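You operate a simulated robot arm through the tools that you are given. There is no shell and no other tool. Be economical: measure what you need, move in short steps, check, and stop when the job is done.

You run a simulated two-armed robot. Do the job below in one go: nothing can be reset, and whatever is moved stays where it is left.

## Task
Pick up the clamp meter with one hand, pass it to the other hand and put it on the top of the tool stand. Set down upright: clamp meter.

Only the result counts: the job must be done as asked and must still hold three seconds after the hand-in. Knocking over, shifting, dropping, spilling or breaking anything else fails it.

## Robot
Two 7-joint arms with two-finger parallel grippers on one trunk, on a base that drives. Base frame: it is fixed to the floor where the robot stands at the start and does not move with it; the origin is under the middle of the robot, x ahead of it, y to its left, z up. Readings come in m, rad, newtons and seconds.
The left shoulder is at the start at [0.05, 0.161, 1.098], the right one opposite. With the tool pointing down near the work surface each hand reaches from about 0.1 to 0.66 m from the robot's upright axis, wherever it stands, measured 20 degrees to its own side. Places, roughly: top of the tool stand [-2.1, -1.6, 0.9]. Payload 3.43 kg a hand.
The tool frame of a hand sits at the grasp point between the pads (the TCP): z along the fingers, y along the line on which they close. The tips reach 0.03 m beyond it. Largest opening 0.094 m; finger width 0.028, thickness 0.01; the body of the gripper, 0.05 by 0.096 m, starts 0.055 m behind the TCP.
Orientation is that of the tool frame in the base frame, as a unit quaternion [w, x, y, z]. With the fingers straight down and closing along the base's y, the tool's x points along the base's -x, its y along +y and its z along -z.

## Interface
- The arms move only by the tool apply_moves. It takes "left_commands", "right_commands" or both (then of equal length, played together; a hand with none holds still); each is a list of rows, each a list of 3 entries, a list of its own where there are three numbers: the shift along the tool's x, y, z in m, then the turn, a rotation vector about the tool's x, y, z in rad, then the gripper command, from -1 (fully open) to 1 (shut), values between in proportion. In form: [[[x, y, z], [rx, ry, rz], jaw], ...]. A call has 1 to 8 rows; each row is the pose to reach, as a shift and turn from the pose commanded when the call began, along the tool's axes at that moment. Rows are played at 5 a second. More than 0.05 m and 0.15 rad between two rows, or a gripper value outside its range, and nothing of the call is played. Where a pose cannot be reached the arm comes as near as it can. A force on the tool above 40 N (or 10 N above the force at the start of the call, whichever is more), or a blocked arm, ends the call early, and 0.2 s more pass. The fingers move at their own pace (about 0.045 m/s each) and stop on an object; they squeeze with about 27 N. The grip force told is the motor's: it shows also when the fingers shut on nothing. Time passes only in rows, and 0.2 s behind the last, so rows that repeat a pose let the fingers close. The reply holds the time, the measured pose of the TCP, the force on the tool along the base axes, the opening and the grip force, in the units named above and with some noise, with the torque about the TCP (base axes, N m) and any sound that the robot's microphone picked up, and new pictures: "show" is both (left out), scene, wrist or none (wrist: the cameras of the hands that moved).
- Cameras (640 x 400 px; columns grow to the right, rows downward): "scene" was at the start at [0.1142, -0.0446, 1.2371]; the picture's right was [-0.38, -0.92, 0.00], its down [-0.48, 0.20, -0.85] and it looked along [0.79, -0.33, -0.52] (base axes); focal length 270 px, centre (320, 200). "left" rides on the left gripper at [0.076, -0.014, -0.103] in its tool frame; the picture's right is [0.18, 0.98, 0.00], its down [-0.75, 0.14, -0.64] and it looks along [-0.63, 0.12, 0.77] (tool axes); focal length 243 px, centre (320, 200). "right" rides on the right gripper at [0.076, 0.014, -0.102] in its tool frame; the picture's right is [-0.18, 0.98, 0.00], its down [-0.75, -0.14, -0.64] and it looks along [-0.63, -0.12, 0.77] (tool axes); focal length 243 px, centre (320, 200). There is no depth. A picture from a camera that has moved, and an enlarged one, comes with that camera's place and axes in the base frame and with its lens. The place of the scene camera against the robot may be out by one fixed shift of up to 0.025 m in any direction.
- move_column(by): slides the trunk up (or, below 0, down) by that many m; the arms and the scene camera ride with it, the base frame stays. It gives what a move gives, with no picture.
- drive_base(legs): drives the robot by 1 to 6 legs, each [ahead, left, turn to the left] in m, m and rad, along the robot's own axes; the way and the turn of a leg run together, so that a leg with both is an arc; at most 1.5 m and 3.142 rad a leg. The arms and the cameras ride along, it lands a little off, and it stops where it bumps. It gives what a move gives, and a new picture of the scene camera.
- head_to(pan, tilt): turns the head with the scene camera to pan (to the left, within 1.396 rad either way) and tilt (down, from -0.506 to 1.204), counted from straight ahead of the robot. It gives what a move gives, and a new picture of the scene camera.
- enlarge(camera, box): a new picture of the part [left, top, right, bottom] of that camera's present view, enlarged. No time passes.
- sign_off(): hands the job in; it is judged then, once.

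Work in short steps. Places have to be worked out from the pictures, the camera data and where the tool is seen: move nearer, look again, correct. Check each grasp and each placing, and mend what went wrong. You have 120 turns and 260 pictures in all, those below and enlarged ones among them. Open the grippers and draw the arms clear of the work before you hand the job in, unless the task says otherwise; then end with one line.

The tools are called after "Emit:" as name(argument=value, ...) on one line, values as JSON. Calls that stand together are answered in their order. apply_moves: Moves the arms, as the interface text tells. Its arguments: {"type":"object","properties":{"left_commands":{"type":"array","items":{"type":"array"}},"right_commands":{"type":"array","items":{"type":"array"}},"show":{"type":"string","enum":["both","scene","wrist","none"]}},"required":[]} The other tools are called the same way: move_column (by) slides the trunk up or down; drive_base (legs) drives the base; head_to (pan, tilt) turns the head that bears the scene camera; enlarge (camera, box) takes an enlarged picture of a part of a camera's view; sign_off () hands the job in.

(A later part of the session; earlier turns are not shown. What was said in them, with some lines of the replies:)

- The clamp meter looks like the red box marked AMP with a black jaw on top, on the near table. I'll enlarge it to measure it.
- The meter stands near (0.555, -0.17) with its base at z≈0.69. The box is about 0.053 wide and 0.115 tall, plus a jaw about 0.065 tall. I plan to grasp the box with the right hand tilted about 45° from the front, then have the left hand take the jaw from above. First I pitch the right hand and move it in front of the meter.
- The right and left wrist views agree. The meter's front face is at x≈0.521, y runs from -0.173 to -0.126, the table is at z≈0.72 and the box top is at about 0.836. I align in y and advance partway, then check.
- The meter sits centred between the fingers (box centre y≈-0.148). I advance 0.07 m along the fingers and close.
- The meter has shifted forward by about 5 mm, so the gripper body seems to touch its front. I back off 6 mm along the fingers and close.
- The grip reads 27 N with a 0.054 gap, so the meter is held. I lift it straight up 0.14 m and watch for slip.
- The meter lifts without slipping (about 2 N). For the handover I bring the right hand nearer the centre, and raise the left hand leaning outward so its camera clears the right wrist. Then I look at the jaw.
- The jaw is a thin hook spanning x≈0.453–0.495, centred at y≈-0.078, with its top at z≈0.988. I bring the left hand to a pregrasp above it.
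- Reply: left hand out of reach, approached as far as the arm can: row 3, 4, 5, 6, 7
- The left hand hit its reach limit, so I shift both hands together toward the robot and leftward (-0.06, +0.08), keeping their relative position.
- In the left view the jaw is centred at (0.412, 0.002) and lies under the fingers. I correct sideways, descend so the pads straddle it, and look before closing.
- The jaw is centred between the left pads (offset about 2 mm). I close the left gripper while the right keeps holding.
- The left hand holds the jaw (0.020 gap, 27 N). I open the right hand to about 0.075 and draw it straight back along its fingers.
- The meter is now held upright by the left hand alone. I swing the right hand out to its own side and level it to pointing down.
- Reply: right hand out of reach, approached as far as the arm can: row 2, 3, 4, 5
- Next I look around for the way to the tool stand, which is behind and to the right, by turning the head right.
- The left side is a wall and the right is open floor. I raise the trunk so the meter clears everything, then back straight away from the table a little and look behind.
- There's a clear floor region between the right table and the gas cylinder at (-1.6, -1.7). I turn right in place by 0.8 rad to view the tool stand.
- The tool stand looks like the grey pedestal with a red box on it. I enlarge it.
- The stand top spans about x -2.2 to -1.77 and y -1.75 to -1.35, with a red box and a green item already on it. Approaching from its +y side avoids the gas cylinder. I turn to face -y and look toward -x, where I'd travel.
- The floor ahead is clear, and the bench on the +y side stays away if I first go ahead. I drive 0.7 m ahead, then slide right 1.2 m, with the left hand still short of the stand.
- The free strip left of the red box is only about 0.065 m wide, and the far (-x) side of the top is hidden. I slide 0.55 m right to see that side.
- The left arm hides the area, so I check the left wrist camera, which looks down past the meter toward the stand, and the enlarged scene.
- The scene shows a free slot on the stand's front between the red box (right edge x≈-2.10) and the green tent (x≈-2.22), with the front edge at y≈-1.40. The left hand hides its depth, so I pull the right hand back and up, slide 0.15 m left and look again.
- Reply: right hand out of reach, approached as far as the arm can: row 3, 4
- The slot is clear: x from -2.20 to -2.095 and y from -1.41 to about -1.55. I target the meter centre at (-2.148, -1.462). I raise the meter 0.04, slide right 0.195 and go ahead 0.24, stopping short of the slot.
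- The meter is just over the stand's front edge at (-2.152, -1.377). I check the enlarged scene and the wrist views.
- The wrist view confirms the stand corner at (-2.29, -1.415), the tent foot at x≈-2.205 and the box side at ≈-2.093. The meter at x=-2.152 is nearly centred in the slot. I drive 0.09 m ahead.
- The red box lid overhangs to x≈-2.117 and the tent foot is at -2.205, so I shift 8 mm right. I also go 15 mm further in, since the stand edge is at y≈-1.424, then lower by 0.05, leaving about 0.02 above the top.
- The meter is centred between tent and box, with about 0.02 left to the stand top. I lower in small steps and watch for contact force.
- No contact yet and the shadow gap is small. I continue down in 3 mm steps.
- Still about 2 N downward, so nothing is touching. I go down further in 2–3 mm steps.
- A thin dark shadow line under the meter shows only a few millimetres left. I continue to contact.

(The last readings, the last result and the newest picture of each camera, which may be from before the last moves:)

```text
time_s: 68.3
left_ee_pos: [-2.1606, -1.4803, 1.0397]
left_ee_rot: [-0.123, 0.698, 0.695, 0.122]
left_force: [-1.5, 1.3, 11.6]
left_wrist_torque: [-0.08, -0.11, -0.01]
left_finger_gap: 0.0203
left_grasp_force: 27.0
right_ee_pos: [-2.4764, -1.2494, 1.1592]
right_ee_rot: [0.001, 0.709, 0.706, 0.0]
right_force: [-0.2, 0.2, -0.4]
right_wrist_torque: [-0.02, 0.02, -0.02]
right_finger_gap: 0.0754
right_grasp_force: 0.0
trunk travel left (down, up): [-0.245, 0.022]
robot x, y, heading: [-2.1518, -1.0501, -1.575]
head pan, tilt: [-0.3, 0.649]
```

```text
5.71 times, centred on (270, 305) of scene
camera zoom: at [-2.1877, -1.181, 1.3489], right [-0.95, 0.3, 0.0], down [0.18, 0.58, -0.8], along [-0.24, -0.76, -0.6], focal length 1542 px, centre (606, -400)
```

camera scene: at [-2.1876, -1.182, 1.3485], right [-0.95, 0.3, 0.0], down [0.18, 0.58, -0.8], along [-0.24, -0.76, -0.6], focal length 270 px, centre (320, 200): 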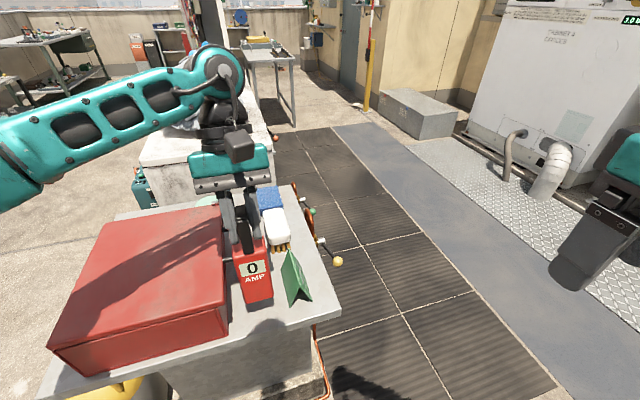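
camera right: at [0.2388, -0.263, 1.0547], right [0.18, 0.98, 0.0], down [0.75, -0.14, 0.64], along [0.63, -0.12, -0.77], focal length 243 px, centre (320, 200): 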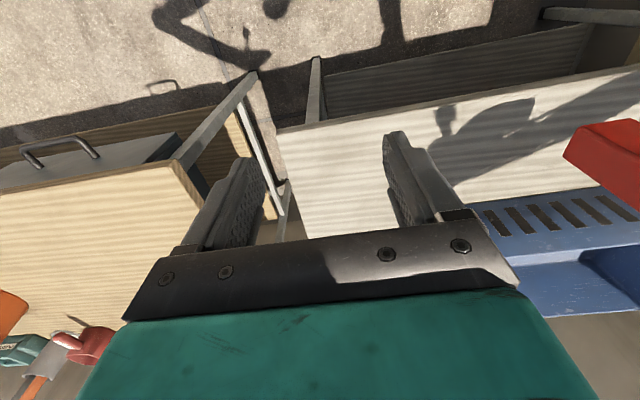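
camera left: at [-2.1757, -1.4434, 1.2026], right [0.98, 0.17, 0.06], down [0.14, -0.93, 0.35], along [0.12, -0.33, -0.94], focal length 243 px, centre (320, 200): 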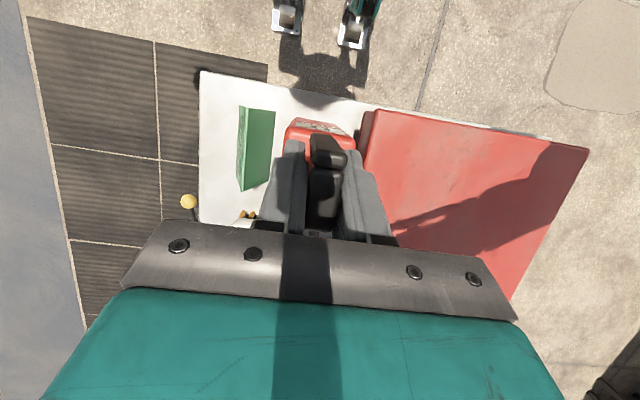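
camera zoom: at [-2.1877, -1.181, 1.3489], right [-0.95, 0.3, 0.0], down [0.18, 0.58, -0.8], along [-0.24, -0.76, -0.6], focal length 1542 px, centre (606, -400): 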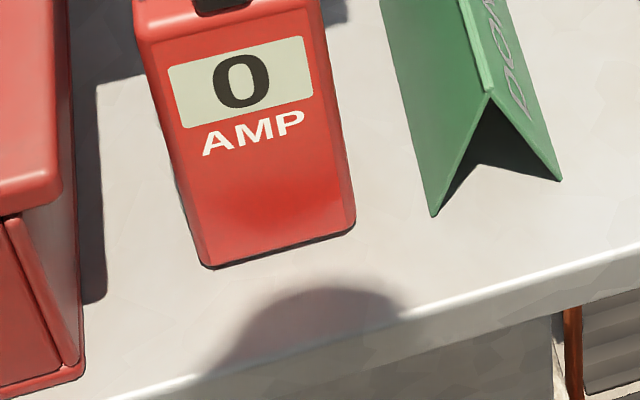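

Contact registers 11.6 N upward and the meter sits flat. I ease off slightly, open the left fingers modestly, then withdraw along the finger axis.

Emit:
apply_moves(left_commands=[[[0.0004, 0, -0.001], [0, 0, 0], 1], [[0.0004, 0, -0.001], [0, 0, 0], 0.4], [[0.0004, 0, -0.001], [0, 0, 0], -0.1], [[0.0004, 0, -0.001], [0, 0, 0], -0.1], [[0.0004, 0, -0.001], [0, 0, 0], -0.1]])

Emit:
enlarge(camera="scene", box=[180, 190, 340, 310])

```text
time_s: 69.5
left_ee_pos: [-2.1604, -1.48, 1.0381]
left_ee_rot: [-0.122, 0.698, 0.695, 0.122]
left_force: [0.0, -0.2, 1.0]
left_wrist_torque: [-0.01, 0.02, 0.0]
left_finger_gap: 0.0518
left_grasp_force: 0.0
right_ee_pos: [-2.4778, -1.2504, 1.1588]
right_ee_rot: [0.0, 0.708, 0.706, 0.0]
right_force: [0.5, -0.4, 0.1]
right_wrist_torque: [0.01, -0.02, 0.01]
right_finger_gap: 0.0751
right_grasp_force: 0.0
trunk travel left (down, up): [-0.245, 0.022]
robot x, y, heading: [-2.1496, -1.0505, -1.574]
head pan, tilt: [-0.3, 0.649]
camera scene: at [-2.1876, -1.1819, 1.3485], right [-0.95, 0.3, 0.0], down [0.18, 0.58, -0.8], along [-0.24, -0.76, -0.6], focal length 270 px, centre (320, 200)
camera left: at [-2.1752, -1.4445, 1.1612], right [0.98, 0.17, 0.06], down [0.14, -0.93, 0.34], along [0.12, -0.33, -0.94], focal length 243 px, centre (320, 200)
```

scene: 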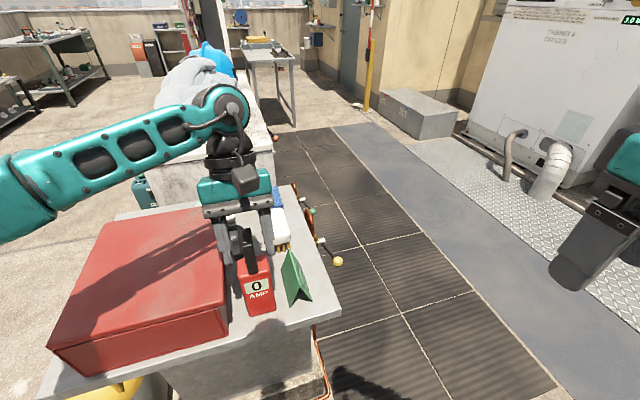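
left: 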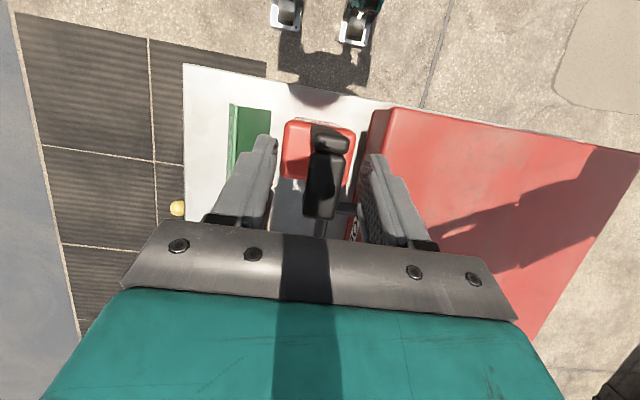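

```text
3.33 times, centred on (260, 250) of scene
camera zoom: at [-2.1876, -1.1819, 1.3485], right [-0.95, 0.3, 0.0], down [0.18, 0.58, -0.8], along [-0.24, -0.76, -0.6], focal length 900 px, centre (520, 33)
```

zoom: 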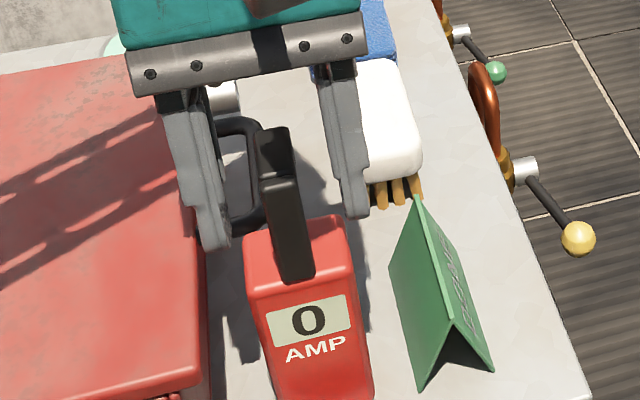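

The meter stands free and upright between the open fingers. I withdraw the left hand along its axis by 0.12 m.

Emit:
apply_moves(left_commands=[[[0, 0, -0.02], [0, 0, 0], -0.1], [[0, 0, -0.05], [0, 0, 0], -0.1], [[0, 0, -0.085], [0, 0, 0], -0.1], [[0, 0, -0.12], [0, 0, 0], -0.1]])

Emit:
enlarge(camera="scene", box=[180, 190, 340, 330])

```text
time_s: 70.5
left_ee_pos: [-2.1619, -1.5203, 1.1506]
left_ee_rot: [-0.122, 0.698, 0.695, 0.123]
left_force: [0.7, -0.3, 0.2]
left_wrist_torque: [0.01, -0.03, 0.03]
left_finger_gap: 0.0519
left_grasp_force: 0.1
right_ee_pos: [-2.4772, -1.2495, 1.1591]
right_ee_rot: [0.0, 0.708, 0.706, -0.001]
right_force: [0.3, 0.5, 1.0]
right_wrist_torque: [0.02, 0.0, -0.05]
right_finger_gap: 0.0752
right_grasp_force: 0.2
trunk travel left (down, up): [-0.245, 0.022]
robot x, y, heading: [-2.1547, -1.0515, -1.578]
head pan, tilt: [-0.3, 0.649]
camera scene: at [-2.1878, -1.1815, 1.3485], right [-0.95, 0.3, 0.0], down [0.18, 0.58, -0.8], along [-0.24, -0.76, -0.6], focal length 270 px, centre (320, 200)
camera left: at [-2.1773, -1.4841, 1.2745], right [0.98, 0.17, 0.06], down [0.14, -0.93, 0.34], along [0.12, -0.33, -0.94], focal length 243 px, centre (320, 200)
```

scene: 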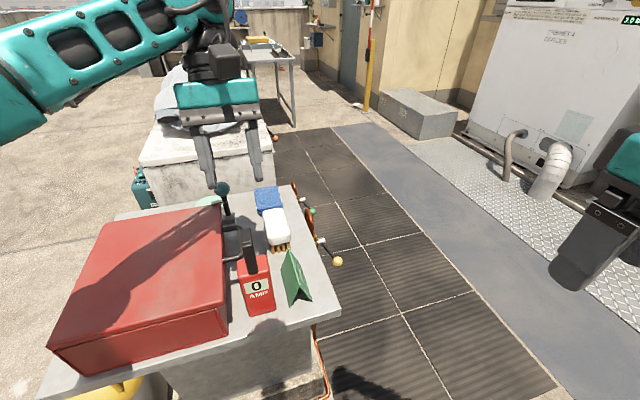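
left: 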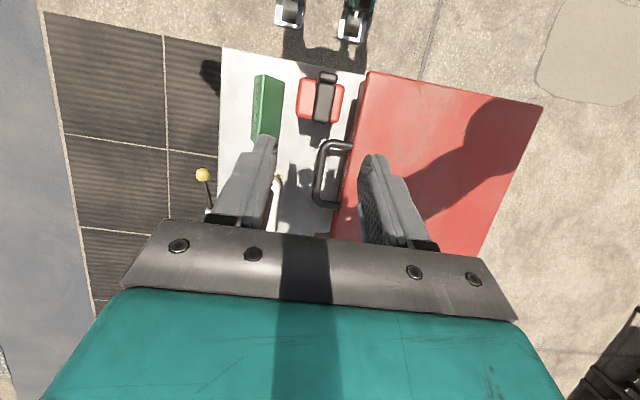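

```text
2.86 times, centred on (260, 260) of scene
camera zoom: at [-2.1878, -1.1815, 1.3485], right [-0.95, 0.3, 0.0], down [0.18, 0.58, -0.8], along [-0.24, -0.76, -0.6], focal length 771 px, centre (491, 29)
```

zoom: 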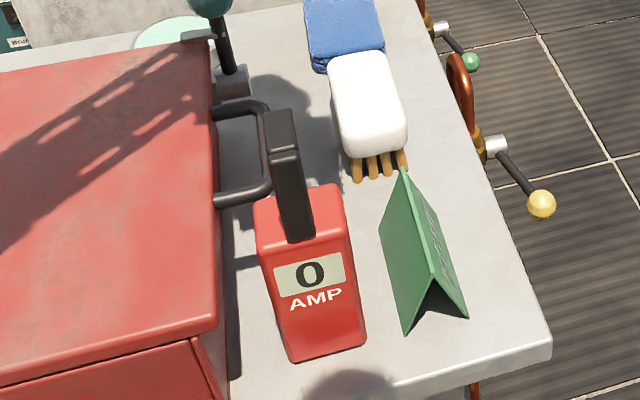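

The meter stands upright and nothing else has moved. I raise the left hand 0.05 more, open it fully, and back the robot away so both arms are clear.

Emit:
apply_moves(left_commands=[[[0.0085, 0, -0.0235], [0, 0, 0], -0.1], [[0.017, 0, -0.047], [0, 0, 0], -0.1]], show="none")

Emit:
drive_base(legs=[[-0.35, 0, 0]])

Emit:
apply_moves(left_commands=[[[0, 0, 0], [0, 0, 0], -1], [[0, 0, 0], [0, 0, 0], -1], [[0, 0, 0], [0, 0, 0], -1]], right_commands=[[[0, 0, 0], [0, 0, 0], -1], [[0, 0, 0], [0, 0, 0], -1], [[0, 0, 0], [0, 0, 0], -1]], show="scene")

Emit:
enlarge(camera="scene", box=[200, 120, 360, 240])

```text
time_s: 71.2
left_ee_pos: [-2.1616, -1.5227, 1.2002]
left_ee_rot: [-0.123, 0.697, 0.695, 0.124]
left_force: [0.2, -0.5, -0.4]
left_wrist_torque: [0.03, -0.04, 0.01]
left_finger_gap: 0.0518
left_grasp_force: 0.1
right_ee_pos: [-2.4774, -1.25, 1.1596]
right_ee_rot: [0.0, 0.708, 0.706, 0.001]
right_force: [0.7, 0.6, -0.2]
right_wrist_torque: [0.0, 0.02, -0.02]
right_finger_gap: 0.0752
right_grasp_force: 0.1
trunk travel left (down, up): [-0.245, 0.022]
robot x, y, heading: [-2.1541, -1.0518, -1.573]
head pan, tilt: [-0.3, 0.649]
```

```text
time_s: 73.4
left_ee_pos: [-2.1597, -1.1793, 1.1999]
left_ee_rot: [-0.123, 0.696, 0.697, 0.123]
left_force: [0.1, -0.6, 0.5]
left_wrist_torque: [0.0, -0.01, -0.01]
left_finger_gap: 0.0518
left_grasp_force: 0.2
right_ee_pos: [-2.4764, -0.9081, 1.1603]
right_ee_rot: [0.0, 0.706, 0.708, 0.0]
right_force: [-0.4, 0.3, -0.3]
right_wrist_torque: [0.01, -0.02, -0.01]
right_finger_gap: 0.0754
right_grasp_force: 0.1
trunk travel left (down, up): [-0.245, 0.022]
robot x, y, heading: [-2.1533, -0.7042, -1.569]
head pan, tilt: [-0.3, 0.649]
camera scene: at [-2.1866, -0.839, 1.3486], right [-0.96, 0.29, 0.0], down [0.18, 0.58, -0.8], along [-0.23, -0.76, -0.6], focal length 270 px, centre (320, 200)
```

scene: 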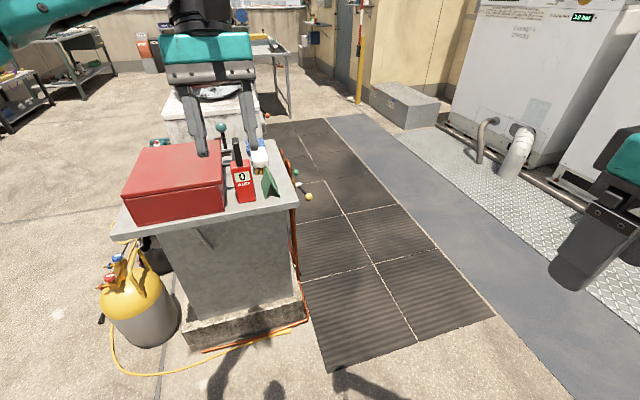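

```text
time_s: 74.2
left_ee_pos: [-2.1593, -1.1798, 1.1992]
left_ee_rot: [-0.123, 0.697, 0.696, 0.123]
left_force: [-0.4, 1.0, 0.4]
left_wrist_torque: [-0.02, 0.02, -0.01]
left_finger_gap: 0.0939
left_grasp_force: 0.0
right_ee_pos: [-2.4769, -0.9093, 1.1592]
right_ee_rot: [0.0, 0.707, 0.708, 0.0]
right_force: [-0.8, -0.2, 0.1]
right_wrist_torque: [0.0, 0.01, 0.04]
right_finger_gap: 0.0939
right_grasp_force: 0.0
trunk travel left (down, up): [-0.245, 0.022]
robot x, y, heading: [-2.1552, -0.706, -1.57]
head pan, tilt: [-0.3, 0.649]
camera scene: at [-2.1866, -0.8395, 1.3485], right [-0.96, 0.29, 0.0], down [0.18, 0.58, -0.8], along [-0.23, -0.76, -0.6], focal length 270 px, centre (320, 200)
```

scene: 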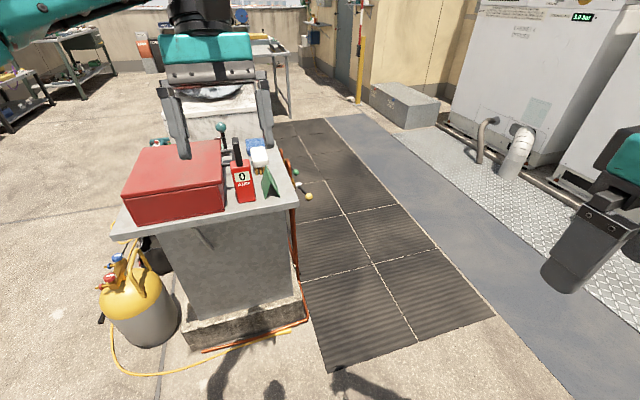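

```text
3.33 times, centred on (280, 180) of scene
camera zoom: at [-2.1866, -0.8395, 1.3485], right [-0.96, 0.29, 0.0], down [0.18, 0.58, -0.8], along [-0.23, -0.76, -0.6], focal length 900 px, centre (453, 267)
```

zoom: 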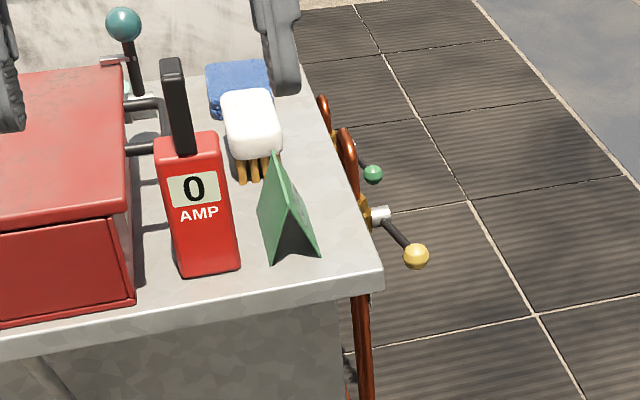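

The meter stands upright on the stand, everything around it is undisturbed, and both grippers are open and clear. I hand the job in.

Emit:
sign_off()

```text
The job is handed in.
```

The clamp meter was picked up with the right hand, passed to the left, and now stands upright on top of the tool stand; nothing else was disturbed in the last pictures, and both grippers are open and clear.
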